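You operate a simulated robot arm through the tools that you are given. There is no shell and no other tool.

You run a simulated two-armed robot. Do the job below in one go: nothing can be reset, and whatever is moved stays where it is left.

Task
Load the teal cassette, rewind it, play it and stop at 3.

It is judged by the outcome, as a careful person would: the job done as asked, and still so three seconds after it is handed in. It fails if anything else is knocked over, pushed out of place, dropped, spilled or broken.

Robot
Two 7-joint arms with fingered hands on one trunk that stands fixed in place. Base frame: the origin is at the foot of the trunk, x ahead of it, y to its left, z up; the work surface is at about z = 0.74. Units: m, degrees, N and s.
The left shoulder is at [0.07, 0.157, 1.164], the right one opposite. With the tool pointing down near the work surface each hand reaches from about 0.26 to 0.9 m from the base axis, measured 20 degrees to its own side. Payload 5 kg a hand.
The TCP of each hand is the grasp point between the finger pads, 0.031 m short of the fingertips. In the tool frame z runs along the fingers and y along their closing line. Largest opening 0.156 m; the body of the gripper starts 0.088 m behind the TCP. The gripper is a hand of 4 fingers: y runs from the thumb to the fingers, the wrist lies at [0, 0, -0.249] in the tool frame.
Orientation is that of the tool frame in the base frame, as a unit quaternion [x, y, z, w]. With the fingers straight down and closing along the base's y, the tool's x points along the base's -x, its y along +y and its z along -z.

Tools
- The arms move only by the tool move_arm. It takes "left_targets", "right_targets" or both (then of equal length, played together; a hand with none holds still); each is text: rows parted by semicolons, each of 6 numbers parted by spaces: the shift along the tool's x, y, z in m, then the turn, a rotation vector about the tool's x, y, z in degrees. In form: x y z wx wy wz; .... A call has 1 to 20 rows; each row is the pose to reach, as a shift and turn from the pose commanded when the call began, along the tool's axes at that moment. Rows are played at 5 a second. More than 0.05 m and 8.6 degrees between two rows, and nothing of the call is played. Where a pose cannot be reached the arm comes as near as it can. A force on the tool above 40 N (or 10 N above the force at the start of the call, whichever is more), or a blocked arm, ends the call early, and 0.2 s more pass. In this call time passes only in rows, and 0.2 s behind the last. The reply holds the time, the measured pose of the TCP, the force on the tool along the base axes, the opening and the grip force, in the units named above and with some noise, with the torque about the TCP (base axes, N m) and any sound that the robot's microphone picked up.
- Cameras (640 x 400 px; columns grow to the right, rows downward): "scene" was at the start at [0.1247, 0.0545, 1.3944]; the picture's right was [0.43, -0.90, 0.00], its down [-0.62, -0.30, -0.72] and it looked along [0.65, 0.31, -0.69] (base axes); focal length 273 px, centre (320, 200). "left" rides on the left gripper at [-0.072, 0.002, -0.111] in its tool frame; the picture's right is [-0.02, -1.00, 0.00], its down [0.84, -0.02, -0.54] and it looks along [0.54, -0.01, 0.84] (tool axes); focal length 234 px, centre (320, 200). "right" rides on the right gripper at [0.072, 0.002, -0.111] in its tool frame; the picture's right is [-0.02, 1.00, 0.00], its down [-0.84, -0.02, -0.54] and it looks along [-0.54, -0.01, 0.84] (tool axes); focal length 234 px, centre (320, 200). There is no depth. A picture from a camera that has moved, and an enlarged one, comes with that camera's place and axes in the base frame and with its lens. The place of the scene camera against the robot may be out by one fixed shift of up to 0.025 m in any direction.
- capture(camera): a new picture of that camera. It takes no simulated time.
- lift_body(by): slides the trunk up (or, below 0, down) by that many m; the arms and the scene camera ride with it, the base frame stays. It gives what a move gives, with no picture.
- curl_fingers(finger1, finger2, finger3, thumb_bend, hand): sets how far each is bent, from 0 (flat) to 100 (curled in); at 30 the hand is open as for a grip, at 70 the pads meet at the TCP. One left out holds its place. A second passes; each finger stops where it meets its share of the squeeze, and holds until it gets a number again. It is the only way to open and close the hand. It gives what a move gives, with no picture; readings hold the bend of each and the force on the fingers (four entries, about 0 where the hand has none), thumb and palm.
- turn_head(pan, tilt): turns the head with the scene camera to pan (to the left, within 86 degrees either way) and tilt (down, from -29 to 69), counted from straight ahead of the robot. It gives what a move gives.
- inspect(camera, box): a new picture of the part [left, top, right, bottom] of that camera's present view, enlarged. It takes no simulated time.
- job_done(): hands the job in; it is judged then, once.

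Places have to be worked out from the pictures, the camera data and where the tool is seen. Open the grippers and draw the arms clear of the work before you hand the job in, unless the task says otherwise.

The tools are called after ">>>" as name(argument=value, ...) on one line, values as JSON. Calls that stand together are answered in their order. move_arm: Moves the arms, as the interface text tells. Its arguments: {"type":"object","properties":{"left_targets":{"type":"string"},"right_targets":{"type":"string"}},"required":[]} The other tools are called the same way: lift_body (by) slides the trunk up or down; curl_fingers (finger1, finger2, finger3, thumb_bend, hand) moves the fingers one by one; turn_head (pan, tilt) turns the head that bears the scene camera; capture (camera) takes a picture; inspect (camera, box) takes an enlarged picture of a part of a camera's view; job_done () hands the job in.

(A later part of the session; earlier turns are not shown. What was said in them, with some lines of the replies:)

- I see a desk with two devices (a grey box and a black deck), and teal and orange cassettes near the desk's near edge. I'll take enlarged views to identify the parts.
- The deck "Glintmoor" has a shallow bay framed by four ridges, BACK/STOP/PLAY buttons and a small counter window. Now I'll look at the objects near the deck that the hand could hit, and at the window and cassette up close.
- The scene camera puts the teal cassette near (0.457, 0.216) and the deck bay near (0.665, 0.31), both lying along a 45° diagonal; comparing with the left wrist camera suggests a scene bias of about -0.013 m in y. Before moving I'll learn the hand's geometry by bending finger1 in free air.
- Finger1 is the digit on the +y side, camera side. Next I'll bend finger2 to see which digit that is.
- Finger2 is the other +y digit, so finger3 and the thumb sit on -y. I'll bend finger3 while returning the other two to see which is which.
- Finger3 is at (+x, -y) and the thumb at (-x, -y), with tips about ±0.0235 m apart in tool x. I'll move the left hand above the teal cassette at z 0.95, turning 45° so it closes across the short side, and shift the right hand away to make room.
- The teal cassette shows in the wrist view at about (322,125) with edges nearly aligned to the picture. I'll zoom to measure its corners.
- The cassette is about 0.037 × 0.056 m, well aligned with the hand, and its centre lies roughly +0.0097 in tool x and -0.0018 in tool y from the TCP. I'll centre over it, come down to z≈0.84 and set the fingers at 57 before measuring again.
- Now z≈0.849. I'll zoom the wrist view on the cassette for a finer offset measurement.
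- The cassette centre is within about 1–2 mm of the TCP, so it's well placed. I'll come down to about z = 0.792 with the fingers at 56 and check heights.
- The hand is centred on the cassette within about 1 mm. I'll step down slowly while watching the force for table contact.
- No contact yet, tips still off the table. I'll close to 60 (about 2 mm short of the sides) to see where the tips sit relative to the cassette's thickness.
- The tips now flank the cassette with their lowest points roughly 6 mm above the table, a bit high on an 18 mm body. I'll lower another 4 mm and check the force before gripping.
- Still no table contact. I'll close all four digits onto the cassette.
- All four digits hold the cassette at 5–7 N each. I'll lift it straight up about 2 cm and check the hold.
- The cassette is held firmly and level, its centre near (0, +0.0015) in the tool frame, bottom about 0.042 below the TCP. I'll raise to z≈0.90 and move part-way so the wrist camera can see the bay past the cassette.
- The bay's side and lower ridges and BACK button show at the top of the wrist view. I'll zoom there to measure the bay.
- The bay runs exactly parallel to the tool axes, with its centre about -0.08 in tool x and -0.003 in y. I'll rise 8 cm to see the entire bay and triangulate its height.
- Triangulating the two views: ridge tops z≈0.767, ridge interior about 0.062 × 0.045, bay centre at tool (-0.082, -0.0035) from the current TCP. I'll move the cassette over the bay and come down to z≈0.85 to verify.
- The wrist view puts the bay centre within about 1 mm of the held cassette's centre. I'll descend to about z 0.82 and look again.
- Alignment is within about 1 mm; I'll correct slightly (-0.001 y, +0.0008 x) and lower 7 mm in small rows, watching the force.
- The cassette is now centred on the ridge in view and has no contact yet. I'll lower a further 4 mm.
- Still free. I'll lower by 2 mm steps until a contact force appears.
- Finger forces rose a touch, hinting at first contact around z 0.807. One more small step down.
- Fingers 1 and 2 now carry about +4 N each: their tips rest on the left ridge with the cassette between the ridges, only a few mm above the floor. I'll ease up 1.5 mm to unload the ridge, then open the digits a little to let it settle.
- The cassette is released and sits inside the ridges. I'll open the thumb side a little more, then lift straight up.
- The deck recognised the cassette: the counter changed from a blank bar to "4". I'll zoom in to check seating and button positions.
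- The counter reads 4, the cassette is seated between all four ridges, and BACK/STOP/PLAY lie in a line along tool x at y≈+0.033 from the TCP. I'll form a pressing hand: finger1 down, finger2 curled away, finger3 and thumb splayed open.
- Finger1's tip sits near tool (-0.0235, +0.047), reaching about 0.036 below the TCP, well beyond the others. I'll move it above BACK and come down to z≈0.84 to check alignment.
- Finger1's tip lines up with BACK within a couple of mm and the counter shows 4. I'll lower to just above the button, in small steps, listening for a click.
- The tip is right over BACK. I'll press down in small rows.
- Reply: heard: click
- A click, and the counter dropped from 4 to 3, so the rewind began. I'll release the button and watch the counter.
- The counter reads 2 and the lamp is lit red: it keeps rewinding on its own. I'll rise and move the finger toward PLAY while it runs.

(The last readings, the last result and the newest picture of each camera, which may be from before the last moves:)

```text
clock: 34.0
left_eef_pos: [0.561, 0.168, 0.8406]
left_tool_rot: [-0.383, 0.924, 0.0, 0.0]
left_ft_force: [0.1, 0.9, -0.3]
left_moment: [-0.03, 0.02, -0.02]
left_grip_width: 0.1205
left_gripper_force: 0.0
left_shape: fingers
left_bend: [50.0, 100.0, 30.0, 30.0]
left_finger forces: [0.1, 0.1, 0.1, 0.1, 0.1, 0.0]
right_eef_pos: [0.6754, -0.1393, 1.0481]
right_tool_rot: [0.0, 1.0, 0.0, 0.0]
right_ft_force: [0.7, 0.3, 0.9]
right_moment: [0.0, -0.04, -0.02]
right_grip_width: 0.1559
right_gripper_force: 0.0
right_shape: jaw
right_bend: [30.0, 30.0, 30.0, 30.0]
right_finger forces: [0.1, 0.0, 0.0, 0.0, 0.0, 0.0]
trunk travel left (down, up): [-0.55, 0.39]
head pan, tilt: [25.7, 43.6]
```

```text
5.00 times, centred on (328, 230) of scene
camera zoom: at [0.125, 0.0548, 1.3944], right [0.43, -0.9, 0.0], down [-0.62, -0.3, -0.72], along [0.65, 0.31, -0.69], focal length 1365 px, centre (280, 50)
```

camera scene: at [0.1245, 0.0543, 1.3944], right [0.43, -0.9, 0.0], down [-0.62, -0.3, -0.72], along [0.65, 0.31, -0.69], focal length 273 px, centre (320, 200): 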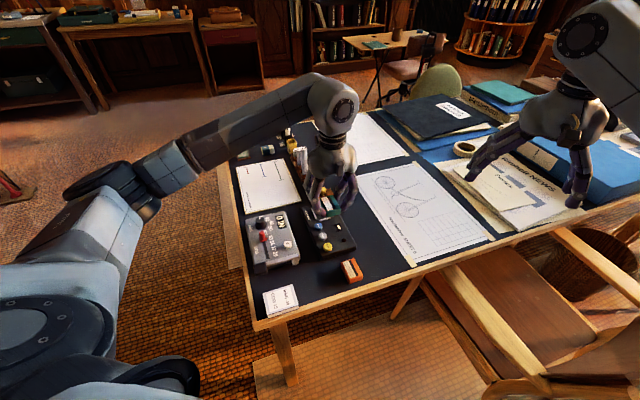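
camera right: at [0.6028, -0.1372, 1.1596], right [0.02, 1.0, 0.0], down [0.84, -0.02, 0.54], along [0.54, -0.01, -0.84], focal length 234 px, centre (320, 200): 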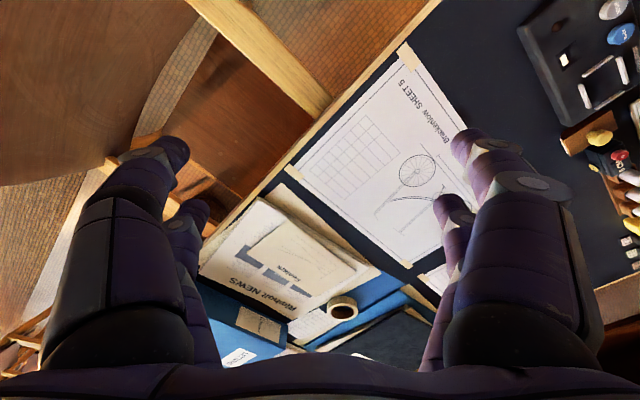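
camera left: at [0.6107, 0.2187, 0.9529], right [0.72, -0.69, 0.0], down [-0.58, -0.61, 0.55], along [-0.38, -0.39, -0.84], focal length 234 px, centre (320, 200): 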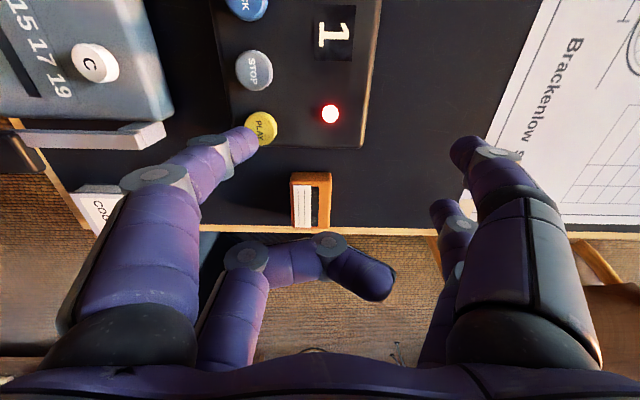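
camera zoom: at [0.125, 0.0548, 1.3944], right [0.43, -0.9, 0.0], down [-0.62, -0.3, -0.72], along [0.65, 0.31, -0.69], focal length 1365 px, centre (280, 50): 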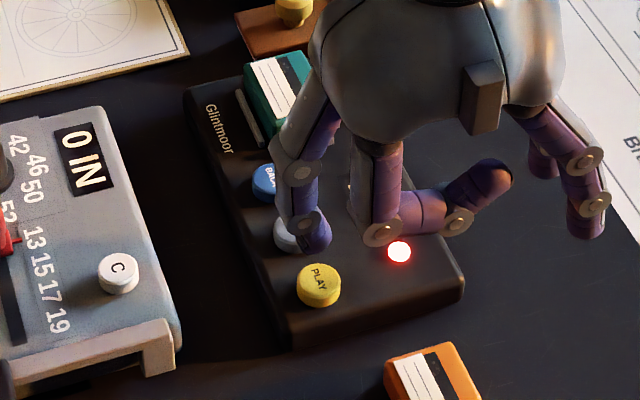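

Counter reads 1 and finger1 is over PLAY with the same alignment as for BACK. I'll hold still for about a second while the rewind finishes.

>>> move_arm(left_targets="0 0 0 0 0 0; 0 0 0 0 0 0; 0 0 0 0 0 0; 0 0 0 0 0 0; 0 0 0 0 0 0; 0 0 0 0 0 0; 0 0 0 0 0 0; 0 0 0 0 0 0")

>>> inspect(camera="left", box=[200, 0, 400, 160])

```text
clock: 35.8
left_eef_pos: [0.5621, 0.1685, 0.8415]
left_tool_rot: [-0.383, 0.924, 0.0, 0.0]
left_ft_force: [0.0, -0.3, 0.1]
left_moment: [0.01, 0.02, -0.02]
left_grip_width: 0.1204
left_gripper_force: 0.3
left_shape: fingers
left_bend: [50.0, 100.0, 30.0, 30.0]
left_finger forces: [0.0, 0.1, 0.0, 0.0, 0.0, 0.1]
right_eef_pos: [0.6751, -0.1391, 1.049]
right_tool_rot: [0.0, 1.0, 0.0, 0.0]
right_ft_force: [0.3, 0.0, 0.3]
right_moment: [-0.01, -0.02, 0.01]
right_grip_width: 0.1559
right_gripper_force: 0.1
right_shape: jaw
right_bend: [30.0, 30.0, 30.0, 30.0]
right_finger forces: [0.0, 0.0, 0.0, 0.0, 0.0, 0.0]
trunk travel left (down, up): [-0.55, 0.39]
head pan, tilt: [25.7, 43.6]
```

```text
2.50 times, centred on (300, 80) of left
camera zoom: at [0.6107, 0.2182, 0.9532], right [0.72, -0.69, 0.0], down [-0.58, -0.61, 0.54], along [-0.38, -0.39, -0.84], focal length 585 px, centre (370, 500)
```

zoom: 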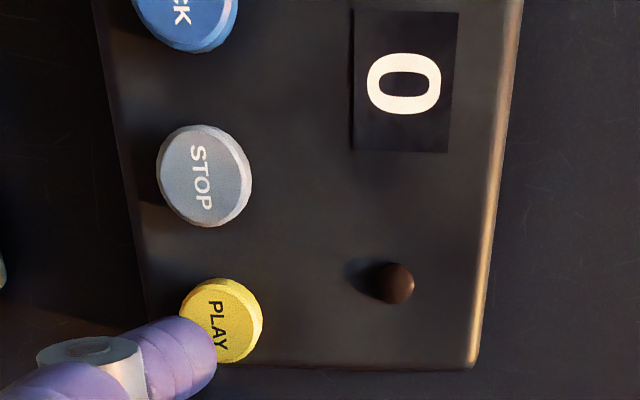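

The rewind is complete: counter 0, lamp off. Now I'll press PLAY with the same depth that clicked BACK.

>>> move_arm(left_targets="0 0 0.012 0 0 0; 0 0 0.022 0 0 0; 0 0 0.027 0 0 0; 0 0 0.031 0 0 0")

>>> inspect(camera="left", box=[200, 0, 400, 160])

```text
clock: 36.8
left_eef_pos: [0.5598, 0.1681, 0.8099]
left_tool_rot: [-0.382, 0.924, -0.001, 0.002]
left_ft_force: [1.2, 1.5, 8.5]
left_moment: [0.5, 0.15, -0.09]
left_grip_width: 0.1209
left_gripper_force: 3.9
left_shape: fingers
left_bend: [50.0, 100.0, 30.0, 30.0]
left_finger forces: [8.1, 0.0, 0.1, 0.0, 0.0, 0.1]
right_eef_pos: [0.6751, -0.1415, 1.049]
right_tool_rot: [0.0, 1.0, 0.0, 0.001]
right_ft_force: [0.5, 0.2, -0.2]
right_moment: [0.02, 0.0, 0.04]
right_grip_width: 0.1561
right_gripper_force: 0.0
right_shape: jaw
right_bend: [30.0, 30.0, 30.0, 30.0]
right_finger forces: [0.0, 0.0, 0.0, 0.0, 0.1, 0.0]
trunk travel left (down, up): [-0.55, 0.39]
head pan, tilt: [25.7, 43.6]
heard: click
```

```text
2.50 times, centred on (300, 80) of left
camera zoom: at [0.6099, 0.2182, 0.9225], right [0.72, -0.69, 0.0], down [-0.58, -0.61, 0.54], along [-0.37, -0.39, -0.84], focal length 585 px, centre (370, 500)
```

zoom: 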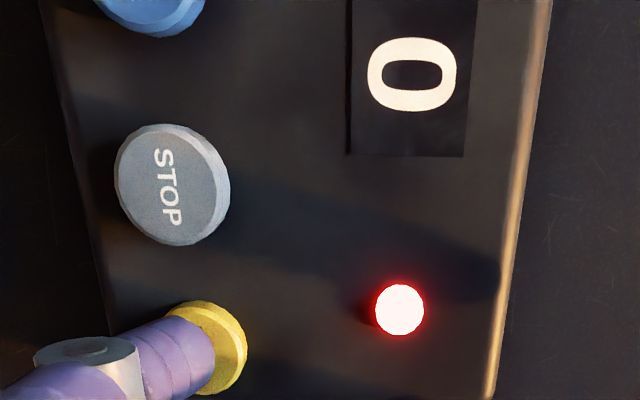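

PLAY clicked and the lamp is on with the counter at 0. I'll lift and shift the finger to hover over STOP.

>>> move_arm(left_targets="0 0 -0.014 0 0 0; -0.038 0.0003 -0.014 0 0 0; -0.038 0.0003 -0.013 0 0 0")

>>> capture(camera="left")

>>> inspect(camera="left", box=[200, 40, 400, 180])

```text
clock: 37.6
left_eef_pos: [0.5862, 0.1954, 0.8206]
left_tool_rot: [-0.383, 0.924, 0.0, 0.0]
left_ft_force: [0.0, 0.0, -0.2]
left_moment: [-0.01, -0.01, 0.0]
left_grip_width: 0.1207
left_gripper_force: 0.0
left_shape: fingers
left_bend: [50.0, 100.0, 30.0, 30.0]
left_finger forces: [0.0, 0.0, 0.1, 0.0, 0.1, 0.1]
right_eef_pos: [0.6753, -0.1404, 1.0487]
right_tool_rot: [0.001, 1.0, 0.0, 0.001]
right_ft_force: [-0.3, -0.6, 1.0]
right_moment: [0.01, -0.04, 0.01]
right_grip_width: 0.1559
right_gripper_force: 0.1
right_shape: jaw
right_bend: [30.0, 30.0, 30.0, 30.0]
right_finger forces: [0.0, 0.1, 0.0, 0.0, 0.0, 0.0]
trunk travel left (down, up): [-0.55, 0.39]
head pan, tilt: [25.7, 43.6]
```

```text
taken
camera left: at [0.6373, 0.2454, 0.9329], right [0.72, -0.69, 0.0], down [-0.58, -0.61, 0.54], along [-0.38, -0.39, -0.84], focal length 234 px, centre (320, 200)
```

left: 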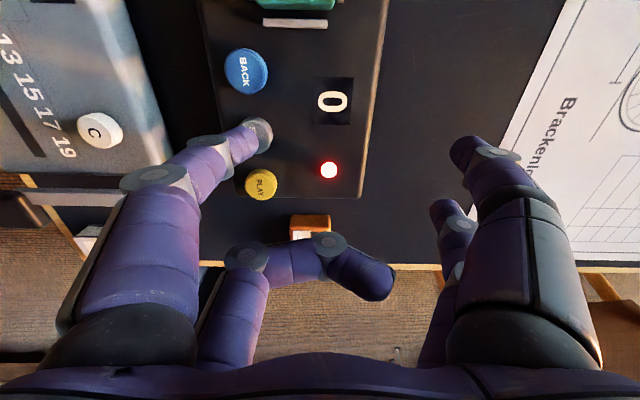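

```text
2.86 times, centred on (300, 110) of left
camera zoom: at [0.6373, 0.2454, 0.9329], right [0.72, -0.69, 0.0], down [-0.58, -0.61, 0.54], along [-0.38, -0.39, -0.84], focal length 669 px, centre (377, 457)
```

zoom: 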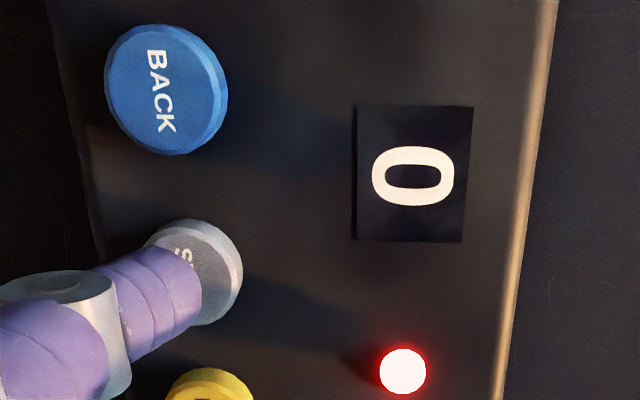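

Finger1 hovers over STOP, counter still 0 with the lamp on. I'll wait in short steps to learn the tape speed.

>>> move_arm(left_targets="0 0 0 0 0 0; 0 0 0 0 0 0")

>>> inspect(camera="left", box=[200, 40, 400, 180])

```text
clock: 38.2
left_eef_pos: [0.588, 0.1948, 0.8206]
left_tool_rot: [-0.382, 0.924, 0.0, 0.0]
left_ft_force: [0.9, 0.3, 0.4]
left_moment: [0.01, -0.01, 0.02]
left_grip_width: 0.1207
left_gripper_force: 0.1
left_shape: fingers
left_bend: [50.0, 100.0, 30.0, 30.0]
left_finger forces: [0.0, 0.0, 0.0, 0.0, 0.0, 0.0]
right_eef_pos: [0.675, -0.1406, 1.0493]
right_tool_rot: [0.0, 1.0, 0.0, 0.0]
right_ft_force: [0.9, -0.7, -1.0]
right_moment: [0.02, -0.07, -0.01]
right_grip_width: 0.1558
right_gripper_force: 0.1
right_shape: jaw
right_bend: [30.0, 30.0, 30.0, 30.0]
right_finger forces: [0.1, 0.0, 0.1, 0.0, 0.1, 0.0]
trunk travel left (down, up): [-0.55, 0.39]
head pan, tilt: [25.7, 43.6]
```

```text
2.86 times, centred on (300, 110) of left
camera zoom: at [0.6373, 0.2457, 0.9326], right [0.72, -0.69, 0.0], down [-0.58, -0.61, 0.54], along [-0.38, -0.39, -0.84], focal length 669 px, centre (377, 457)
```

zoom: 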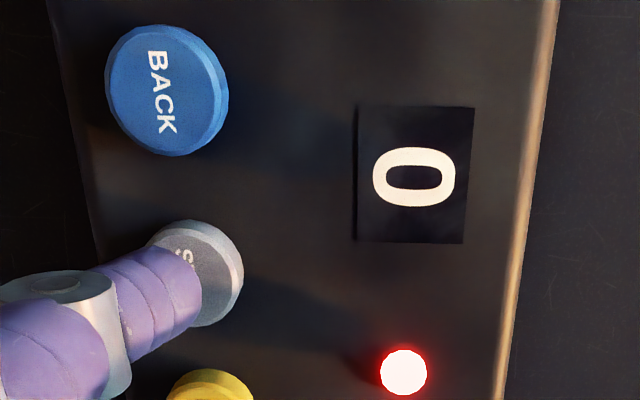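

Still 0 after about 1.5 s of play. I'll keep waiting in short steps.

>>> move_arm(left_targets="0 0 0 0 0 0; 0 0 0 0 0 0")

>>> inspect(camera="left", box=[200, 40, 400, 180])

```text
clock: 38.8
left_eef_pos: [0.5881, 0.1956, 0.8204]
left_tool_rot: [-0.383, 0.924, -0.001, 0.001]
left_ft_force: [-0.2, 0.9, -0.3]
left_moment: [-0.02, -0.02, -0.01]
left_grip_width: 0.1206
left_gripper_force: 0.0
left_shape: fingers
left_bend: [50.0, 100.0, 30.0, 30.0]
left_finger forces: [0.0, 0.0, 0.0, 0.0, 0.0, 0.0]
right_eef_pos: [0.6757, -0.1402, 1.0488]
right_tool_rot: [0.001, 1.0, 0.0, 0.0]
right_ft_force: [0.2, 0.0, 0.5]
right_moment: [-0.01, 0.02, -0.01]
right_grip_width: 0.1559
right_gripper_force: 0.1
right_shape: jaw
right_bend: [30.0, 30.0, 30.0, 30.0]
right_finger forces: [0.0, 0.1, 0.0, 0.0, 0.0, 0.2]
trunk travel left (down, up): [-0.55, 0.39]
head pan, tilt: [25.7, 43.6]
```

```text
2.86 times, centred on (300, 110) of left
camera zoom: at [0.6374, 0.2459, 0.9325], right [0.72, -0.69, 0.0], down [-0.58, -0.61, 0.54], along [-0.38, -0.39, -0.84], focal length 669 px, centre (377, 457)
```

zoom: 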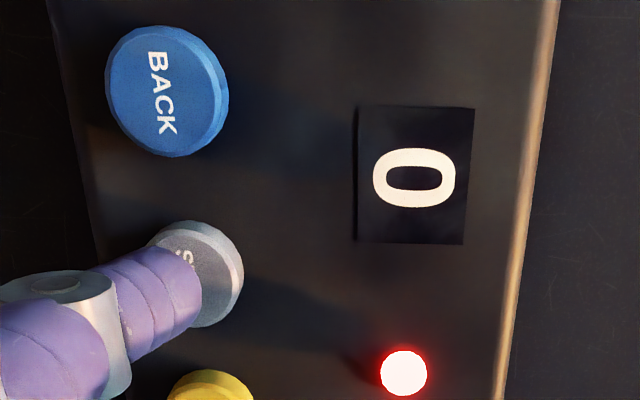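

Still 0, lamp on, playing slowly. I'll wait another second.

>>> move_arm(left_targets="0 0 0 0 0 0; 0 0 0 0 0 0; 0 0 0 0 0 0; 0 0 0 0 0 0")

>>> inspect(camera="left", box=[200, 40, 400, 180])

```text
clock: 39.8
left_eef_pos: [0.5875, 0.1947, 0.8208]
left_tool_rot: [-0.383, 0.924, 0.0, 0.0]
left_ft_force: [0.2, 0.5, -0.3]
left_moment: [-0.01, 0.03, -0.02]
left_grip_width: 0.1207
left_gripper_force: 0.0
left_shape: fingers
left_bend: [50.0, 100.0, 30.0, 30.0]
left_finger forces: [0.1, 0.0, 0.0, 0.0, 0.1, 0.0]
right_eef_pos: [0.6761, -0.1401, 1.0472]
right_tool_rot: [-0.001, 1.0, 0.001, 0.0]
right_ft_force: [0.3, -0.1, -0.3]
right_moment: [-0.01, 0.01, -0.01]
right_grip_width: 0.1558
right_gripper_force: 0.0
right_shape: jaw
right_bend: [30.0, 30.0, 30.0, 30.0]
right_finger forces: [0.0, 0.1, 0.0, 0.1, 0.0, 0.1]
trunk travel left (down, up): [-0.55, 0.39]
head pan, tilt: [25.7, 43.6]
```

```text
2.86 times, centred on (300, 110) of left
camera zoom: at [0.6374, 0.2458, 0.9325], right [0.72, -0.69, 0.0], down [-0.58, -0.61, 0.54], along [-0.38, -0.39, -0.84], focal length 669 px, centre (377, 457)
```

zoom: 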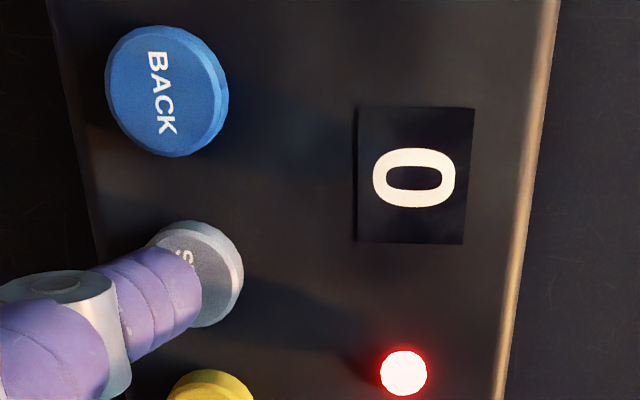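

Three seconds in, still 0; the tape plays slowly, which helps. I'll continue in 1 s steps.

>>> move_arm(left_targets="0 0 0 0 0 0; 0 0 0 0 0 0; 0 0 0 0 0 0; 0 0 0 0 0 0")

>>> inspect(camera="left", box=[200, 40, 400, 180])

```text
clock: 40.8
left_eef_pos: [0.5873, 0.1948, 0.821]
left_tool_rot: [-0.383, 0.924, 0.0, 0.001]
left_ft_force: [-0.3, 1.1, 0.5]
left_moment: [-0.01, 0.01, -0.02]
left_grip_width: 0.1207
left_gripper_force: 0.1
left_shape: fingers
left_bend: [50.0, 100.0, 30.0, 30.0]
left_finger forces: [0.0, 0.1, 0.0, 0.0, 0.1, 0.0]
right_eef_pos: [0.6757, -0.1402, 1.0485]
right_tool_rot: [0.0, 1.0, 0.0, -0.001]
right_ft_force: [-0.1, 0.1, 0.1]
right_moment: [0.0, 0.01, -0.01]
right_grip_width: 0.1558
right_gripper_force: 0.1
right_shape: jaw
right_bend: [30.0, 30.0, 30.0, 30.0]
right_finger forces: [0.1, 0.0, 0.0, 0.1, 0.1, 0.0]
trunk travel left (down, up): [-0.55, 0.39]
head pan, tilt: [25.7, 43.6]
```

```text
2.86 times, centred on (300, 110) of left
camera zoom: at [0.6374, 0.2458, 0.9325], right [0.72, -0.69, 0.0], down [-0.58, -0.61, 0.54], along [-0.38, -0.39, -0.84], focal length 669 px, centre (377, 457)
```

zoom: 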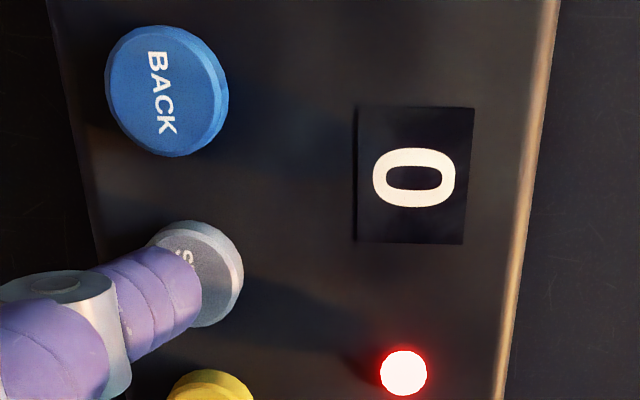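

Still 0 at about 4 s of play. Waiting on in 1 s steps.

>>> move_arm(left_targets="0 0 0 0 0 0; 0 0 0 0 0 0; 0 0 0 0 0 0; 0 0 0 0 0 0")

>>> inspect(camera="left", box=[200, 40, 400, 180])

```text
clock: 41.8
left_eef_pos: [0.5881, 0.1961, 0.8213]
left_tool_rot: [-0.383, 0.924, 0.0, 0.001]
left_ft_force: [0.2, -0.4, -0.2]
left_moment: [-0.02, 0.01, 0.0]
left_grip_width: 0.1207
left_gripper_force: 0.1
left_shape: fingers
left_bend: [50.0, 100.0, 30.0, 30.0]
left_finger forces: [0.0, 0.1, 0.0, 0.1, 0.1, 0.0]
right_eef_pos: [0.6747, -0.1395, 1.0485]
right_tool_rot: [0.0, 1.0, 0.001, 0.0]
right_ft_force: [0.3, 0.4, -0.1]
right_moment: [-0.02, 0.02, -0.04]
right_grip_width: 0.156
right_gripper_force: 0.1
right_shape: jaw
right_bend: [30.0, 30.0, 30.0, 30.0]
right_finger forces: [0.0, 0.0, 0.0, 0.0, 0.1, 0.1]
trunk travel left (down, up): [-0.55, 0.39]
head pan, tilt: [25.7, 43.6]
```

```text
2.86 times, centred on (300, 110) of left
camera zoom: at [0.6374, 0.2458, 0.9325], right [0.72, -0.69, 0.0], down [-0.58, -0.61, 0.54], along [-0.38, -0.39, -0.84], focal length 669 px, centre (377, 457)
```

zoom: 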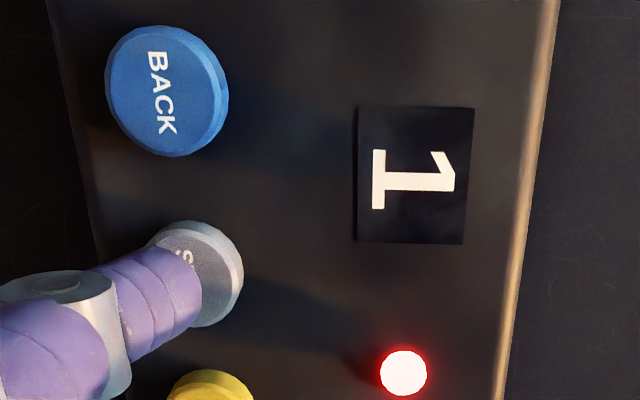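

The counter moved to 1 between 40.8 and 41.8 s, so about 4.5–5 s per count. I'll wait 3 s more.

>>> move_arm(left_targets="0 0 0 0 0 0; 0 0 0 0 0 0; 0 0 0 0 0 0; 0 0 0 0 0 0; 0 0 0 0 0 0; 0 0 0 0 0 0; 0 0 0 0 0 0; 0 0 0 0 0 0; 0 0 0 0 0 0; 0 0 0 0 0 0; 0 0 0 0 0 0; 0 0 0 0 0 0; 0 0 0 0 0 0; 0 0 0 0 0 0")

>>> inspect(camera="left", box=[200, 40, 400, 180])

```text
clock: 44.8
left_eef_pos: [0.5874, 0.1951, 0.8198]
left_tool_rot: [-0.382, 0.924, -0.001, -0.001]
left_ft_force: [-0.1, -0.1, 0.5]
left_moment: [-0.01, 0.05, 0.02]
left_grip_width: 0.1208
left_gripper_force: 0.1
left_shape: fingers
left_bend: [50.0, 100.0, 30.0, 30.0]
left_finger forces: [0.0, 0.0, 0.0, 0.0, 0.1, 0.0]
right_eef_pos: [0.6768, -0.14, 1.0484]
right_tool_rot: [-0.001, 1.0, 0.001, 0.0]
right_ft_force: [0.5, 0.3, -0.5]
right_moment: [-0.01, -0.03, -0.03]
right_grip_width: 0.1558
right_gripper_force: 0.1
right_shape: jaw
right_bend: [30.0, 30.0, 30.0, 30.0]
right_finger forces: [0.0, 0.0, 0.0, 0.0, 0.1, 0.1]
trunk travel left (down, up): [-0.55, 0.39]
head pan, tilt: [25.7, 43.6]
```

```text
2.86 times, centred on (300, 110) of left
camera zoom: at [0.6374, 0.2458, 0.9325], right [0.72, -0.69, 0.0], down [-0.58, -0.61, 0.54], along [-0.38, -0.39, -0.84], focal length 669 px, centre (377, 457)
```

zoom: 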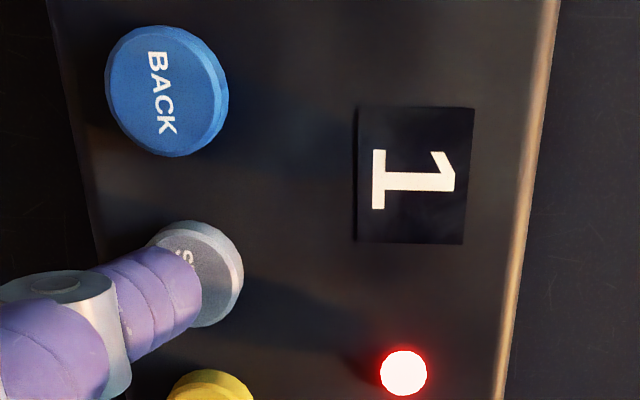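

Counter still 1 at 44.8 s. I'll wait another 1.4 s.

>>> move_arm(left_targets="0 0 0 0 0 0; 0 0 0 0 0 0; 0 0 0 0 0 0; 0 0 0 0 0 0; 0 0 0 0 0 0; 0 0 0 0 0 0")

>>> inspect(camera="left", box=[200, 40, 400, 180])

```text
clock: 46.2
left_eef_pos: [0.5869, 0.1949, 0.8203]
left_tool_rot: [-0.382, 0.924, 0.0, 0.001]
left_ft_force: [0.2, 0.4, 0.2]
left_moment: [-0.06, -0.01, 0.02]
left_grip_width: 0.1206
left_gripper_force: 0.0
left_shape: fingers
left_bend: [50.0, 100.0, 30.0, 30.0]
left_finger forces: [0.0, 0.0, 0.0, 0.0, 0.1, 0.0]
right_eef_pos: [0.6749, -0.1401, 1.0482]
right_tool_rot: [0.001, 1.0, 0.0, 0.001]
right_ft_force: [-0.2, -0.2, 0.6]
right_moment: [0.0, -0.01, 0.02]
right_grip_width: 0.1558
right_gripper_force: 0.0
right_shape: jaw
right_bend: [30.0, 30.0, 30.0, 30.0]
right_finger forces: [0.1, 0.0, 0.0, 0.0, 0.0, 0.0]
trunk travel left (down, up): [-0.55, 0.39]
head pan, tilt: [25.7, 43.6]
```

```text
2.86 times, centred on (300, 110) of left
camera zoom: at [0.6374, 0.2458, 0.9325], right [0.72, -0.69, 0.0], down [-0.58, -0.61, 0.54], along [-0.38, -0.39, -0.84], focal length 669 px, centre (377, 457)
```

zoom: 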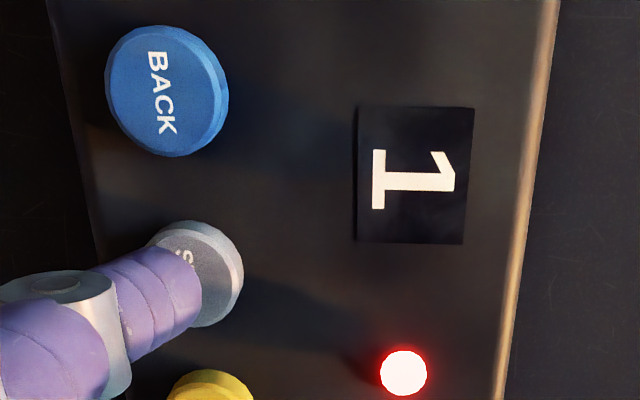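

Still 1 at 46.2 s. Waiting 0.6 s more to pin down the change to 2.

>>> move_arm(left_targets="0 0 0 0 0 0; 0 0 0 0 0 0")

>>> inspect(camera="left", box=[200, 40, 400, 180])

```text
clock: 46.8
left_eef_pos: [0.5877, 0.1949, 0.8202]
left_tool_rot: [-0.383, 0.924, 0.0, 0.0]
left_ft_force: [-0.1, -0.4, -0.2]
left_moment: [-0.03, -0.01, -0.05]
left_grip_width: 0.1205
left_gripper_force: 0.0
left_shape: fingers
left_bend: [50.0, 100.0, 30.0, 30.0]
left_finger forces: [0.0, 0.1, 0.0, 0.1, 0.0, 0.0]
right_eef_pos: [0.675, -0.1395, 1.0481]
right_tool_rot: [-0.001, 1.0, 0.0, 0.0]
right_ft_force: [0.3, -0.1, 0.2]
right_moment: [-0.01, 0.0, 0.01]
right_grip_width: 0.1559
right_gripper_force: 0.0
right_shape: jaw
right_bend: [30.0, 30.0, 30.0, 30.0]
right_finger forces: [0.0, 0.0, 0.0, 0.0, 0.0, 0.1]
trunk travel left (down, up): [-0.55, 0.39]
head pan, tilt: [25.7, 43.6]
```

```text
2.86 times, centred on (300, 110) of left
camera zoom: at [0.6374, 0.2458, 0.9325], right [0.72, -0.69, 0.0], down [-0.58, -0.61, 0.54], along [-0.38, -0.39, -0.84], focal length 669 px, centre (377, 457)
```

zoom: 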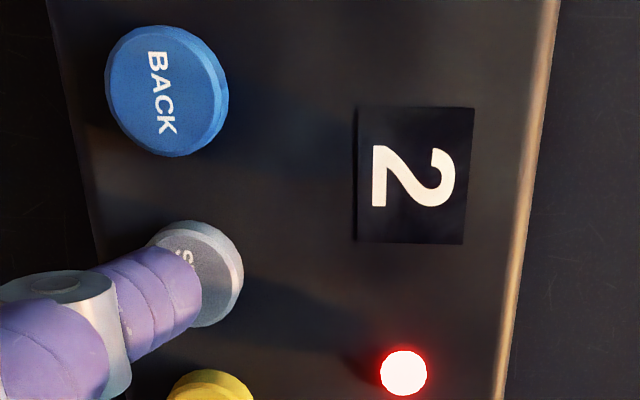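

It changed to 2 at about 46.5 s, so the period is 5 s and 3 should show at about 51.5 s. I'll wait 4.2 s.

>>> move_arm(left_targets="0 0 0 0 0 0; 0 0 0 0 0 0; 0 0 0 0 0 0; 0 0 0 0 0 0; 0 0 0 0 0 0; 0 0 0 0 0 0; 0 0 0 0 0 0; 0 0 0 0 0 0; 0 0 0 0 0 0; 0 0 0 0 0 0; 0 0 0 0 0 0; 0 0 0 0 0 0; 0 0 0 0 0 0; 0 0 0 0 0 0; 0 0 0 0 0 0; 0 0 0 0 0 0; 0 0 0 0 0 0; 0 0 0 0 0 0; 0 0 0 0 0 0; 0 0 0.002 0 0 0")

>>> inspect(camera="left", box=[200, 40, 400, 180])

```text
clock: 51.0
left_eef_pos: [0.5866, 0.194, 0.8189]
left_tool_rot: [-0.383, 0.924, 0.0, 0.0]
left_ft_force: [0.0, 0.0, 0.2]
left_moment: [0.02, -0.02, 0.0]
left_grip_width: 0.1206
left_gripper_force: 0.0
left_shape: fingers
left_bend: [50.0, 100.0, 30.0, 30.0]
left_finger forces: [0.1, 0.0, 0.0, 0.0, 0.0, 0.0]
right_eef_pos: [0.6753, -0.1405, 1.0481]
right_tool_rot: [0.0, 1.0, 0.0, 0.0]
right_ft_force: [-0.3, 0.5, -0.3]
right_moment: [0.02, -0.01, 0.01]
right_grip_width: 0.1559
right_gripper_force: 0.0
right_shape: jaw
right_bend: [30.0, 30.0, 30.0, 30.0]
right_finger forces: [0.0, 0.0, 0.0, 0.1, 0.0, 0.1]
trunk travel left (down, up): [-0.55, 0.39]
head pan, tilt: [25.7, 43.6]
```

```text
2.86 times, centred on (300, 110) of left
camera zoom: at [0.6372, 0.2458, 0.9308], right [0.72, -0.69, 0.0], down [-0.58, -0.61, 0.54], along [-0.38, -0.39, -0.84], focal length 669 px, centre (377, 457)
```

zoom: 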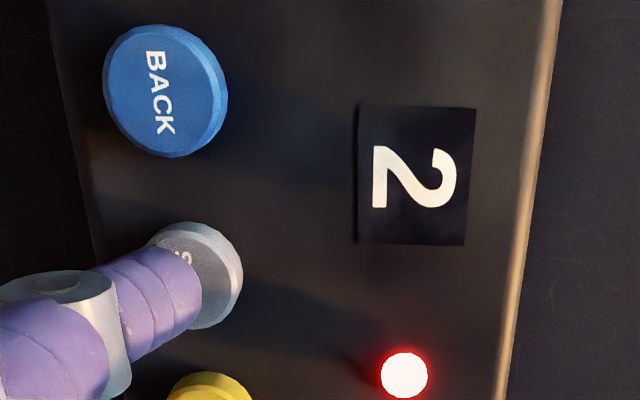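

Counter 2 at 51.0 s, finger now 2 mm closer to STOP and not touching. One short wait more.

>>> move_arm(left_targets="0 0 0 0 0 0; 0 0 0 0 0 0")

>>> inspect(camera="left", box=[200, 40, 400, 180])

```text
clock: 51.6
left_eef_pos: [0.5878, 0.1955, 0.8185]
left_tool_rot: [-0.383, 0.924, 0.0, 0.0]
left_ft_force: [0.0, 0.5, 0.3]
left_moment: [0.0, -0.02, 0.05]
left_grip_width: 0.1206
left_gripper_force: 0.0
left_shape: fingers
left_bend: [50.0, 100.0, 30.0, 30.0]
left_finger forces: [0.0, 0.0, 0.0, 0.0, 0.0, 0.0]
right_eef_pos: [0.6757, -0.1403, 1.048]
right_tool_rot: [0.0, 1.0, -0.001, 0.0]
right_ft_force: [0.5, -0.4, 0.2]
right_moment: [-0.02, 0.01, 0.03]
right_grip_width: 0.1559
right_gripper_force: 0.1
right_shape: jaw
right_bend: [30.0, 30.0, 30.0, 30.0]
right_finger forces: [0.0, 0.1, 0.1, 0.0, 0.0, 0.0]
trunk travel left (down, up): [-0.55, 0.39]
head pan, tilt: [25.7, 43.6]
```

```text
2.86 times, centred on (300, 110) of left
camera zoom: at [0.6372, 0.2457, 0.9309], right [0.72, -0.69, 0.0], down [-0.58, -0.61, 0.54], along [-0.38, -0.39, -0.84], focal length 669 px, centre (377, 457)
```

zoom: 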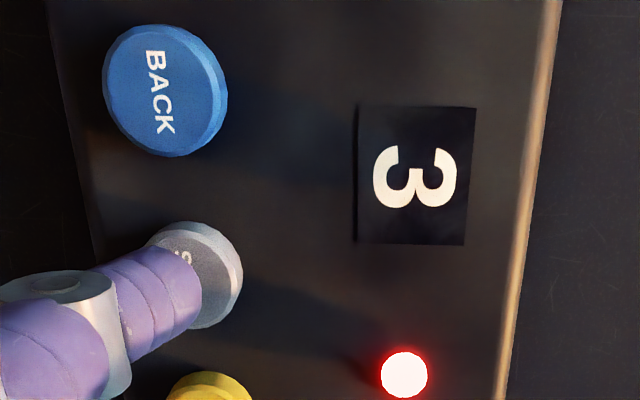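

The counter just turned to 3. I press STOP now.

>>> move_arm(left_targets="0 0 0.006 0 0 0; 0 0 0.011 0 0 0; 0 0 0.0115 0 0 0")

>>> inspect(camera="left", box=[200, 40, 400, 180])

```text
clock: 52.4
left_eef_pos: [0.5882, 0.1943, 0.8103]
left_tool_rot: [-0.383, 0.924, 0.0, 0.001]
left_ft_force: [2.1, 1.8, 12.9]
left_moment: [0.75, 0.16, -0.19]
left_grip_width: 0.121
left_gripper_force: 6.1
left_shape: fingers
left_bend: [49.0, 100.0, 30.0, 30.0]
left_finger forces: [12.3, 0.0, 0.0, 0.0, 0.0, 0.1]
right_eef_pos: [0.6748, -0.141, 1.0487]
right_tool_rot: [0.0, 1.0, 0.0, 0.0]
right_ft_force: [1.0, 0.0, 0.0]
right_moment: [-0.03, 0.02, 0.0]
right_grip_width: 0.1558
right_gripper_force: 0.1
right_shape: jaw
right_bend: [30.0, 30.0, 30.0, 30.0]
right_finger forces: [0.1, 0.0, 0.0, 0.1, 0.0, 0.0]
trunk travel left (down, up): [-0.55, 0.39]
head pan, tilt: [25.7, 43.6]
heard: click
```

```text
2.86 times, centred on (300, 110) of left
camera zoom: at [0.6371, 0.2454, 0.9219], right [0.72, -0.69, 0.0], down [-0.58, -0.61, 0.54], along [-0.37, -0.39, -0.84], focal length 669 px, centre (377, 457)
```

zoom: 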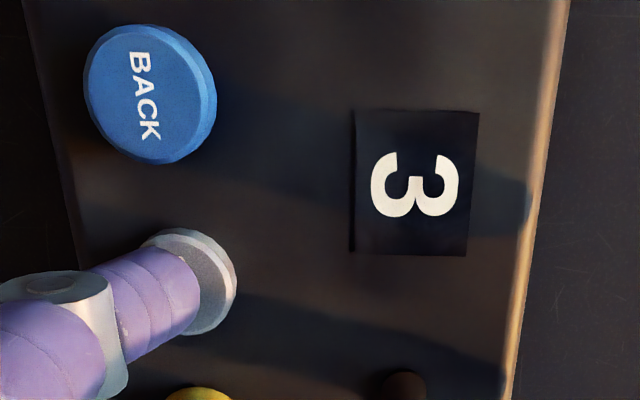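

STOP clicked: the lamp is off and the counter shows 3. I'll lift the hand straight up off the button and then draw it away to the left.

>>> move_arm(left_targets="0 0 -0.006 0 0 0; 0 0 -0.02 0 0 0; 0 0 -0.06 0 0 0; 0 0 -0.105 0 0 0; 0 0 -0.15 0 0 0; 0 0 -0.195 0 0 0; 0 0 -0.235 0 0 0; -0.03 0.03 -0.255 0 0 0; -0.06 0.06 -0.275 0 0 0; -0.09 0.09 -0.29 0 0 0; -0.12 0.12 -0.3 0 0 0; -0.15 0.15 -0.3 0 0 0; -0.17 0.17 -0.3 0 0 0; -0.17 0.17 -0.3 0 0 0")

>>> curl_fingers(hand="left", finger1=30, finger2=30, finger3=30, thumb_bend=30)

>>> capture(camera="scene")

>>> inspect(camera="scene", box=[270, 180, 382, 270])

```text
clock: 55.4
left_eef_pos: [0.5849, 0.4372, 1.1069]
left_tool_rot: [-0.382, 0.924, 0.001, -0.001]
left_ft_force: [-0.4, 0.5, 0.3]
left_moment: [0.04, 0.0, 0.05]
left_grip_width: 0.1207
left_gripper_force: 0.1
left_shape: fingers
left_bend: [50.0, 100.0, 30.0, 30.0]
left_finger forces: [0.0, 0.1, 0.0, 0.0, 0.0, 0.0]
right_eef_pos: [0.6761, -0.1409, 1.0484]
right_tool_rot: [0.0, 1.0, 0.0, 0.0]
right_ft_force: [-0.4, 0.3, 0.3]
right_moment: [0.0, 0.01, 0.02]
right_grip_width: 0.1558
right_gripper_force: 0.2
right_shape: jaw
right_bend: [30.0, 30.0, 30.0, 30.0]
right_finger forces: [0.1, 0.0, 0.0, 0.0, 0.0, 0.1]
trunk travel left (down, up): [-0.55, 0.39]
head pan, tilt: [25.7, 43.6]
```

```text
clock: 56.4
left_eef_pos: [0.5859, 0.4351, 1.106]
left_tool_rot: [-0.383, 0.924, 0.0, 0.0]
left_ft_force: [-0.9, 0.0, 0.5]
left_moment: [-0.04, -0.01, 0.01]
left_grip_width: 0.16
left_gripper_force: 0.1
left_shape: fingers
left_bend: [30.0, 30.0, 30.0, 30.0]
left_finger forces: [0.0, 0.1, 0.0, 0.0, 0.1, 0.0]
right_eef_pos: [0.6749, -0.1404, 1.0491]
right_tool_rot: [0.0, 1.0, -0.001, 0.0]
right_ft_force: [-0.2, 0.2, 0.1]
right_moment: [0.02, 0.02, 0.0]
right_grip_width: 0.1557
right_gripper_force: 0.1
right_shape: jaw
right_bend: [30.0, 30.0, 30.0, 30.0]
right_finger forces: [0.0, 0.0, 0.0, 0.0, 0.0, 0.0]
trunk travel left (down, up): [-0.55, 0.39]
head pan, tilt: [25.7, 43.6]
```

```text
taken
camera scene: at [0.1247, 0.0543, 1.3944], right [0.43, -0.9, 0.0], down [-0.62, -0.3, -0.72], along [0.65, 0.31, -0.69], focal length 273 px, centre (320, 200)
```

scene: 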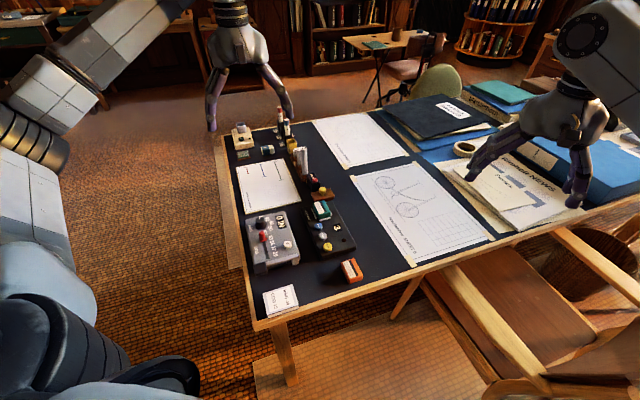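

```text
4.44 times, centred on (326, 225) of scene
camera zoom: at [0.1247, 0.0543, 1.3944], right [0.43, -0.9, 0.0], down [-0.62, -0.3, -0.72], along [0.65, 0.31, -0.69], focal length 1213 px, centre (293, 89)
```

zoom: 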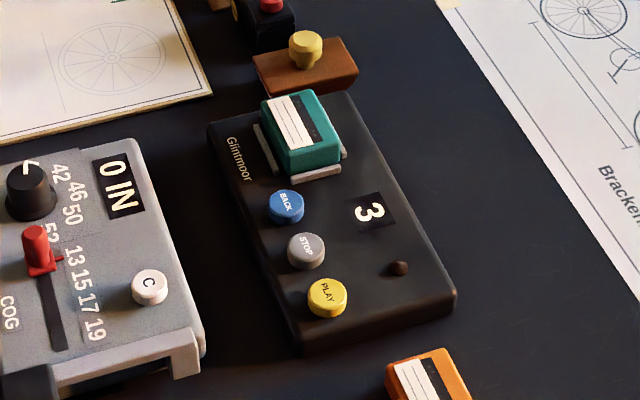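

The cassette is seated, the counter still reads 3 with the lamp off four seconds after STOP, nothing else has moved, and the hands are open and clear. Handing the job in.

>>> job_done()

```text
The job is handed in.
```

The teal cassette is loaded in the deck, rewound to 0, played, and stopped with the counter at 3. I pressed STOP just after the counter turned to 3. Four seconds later it still read 3 with the lamp off.

In the last pictures nothing else on the desk looked moved. Both hands are open; the left was drawn back from the deck and the right moved aside. I've handed the job in but haven't seen a verdict.
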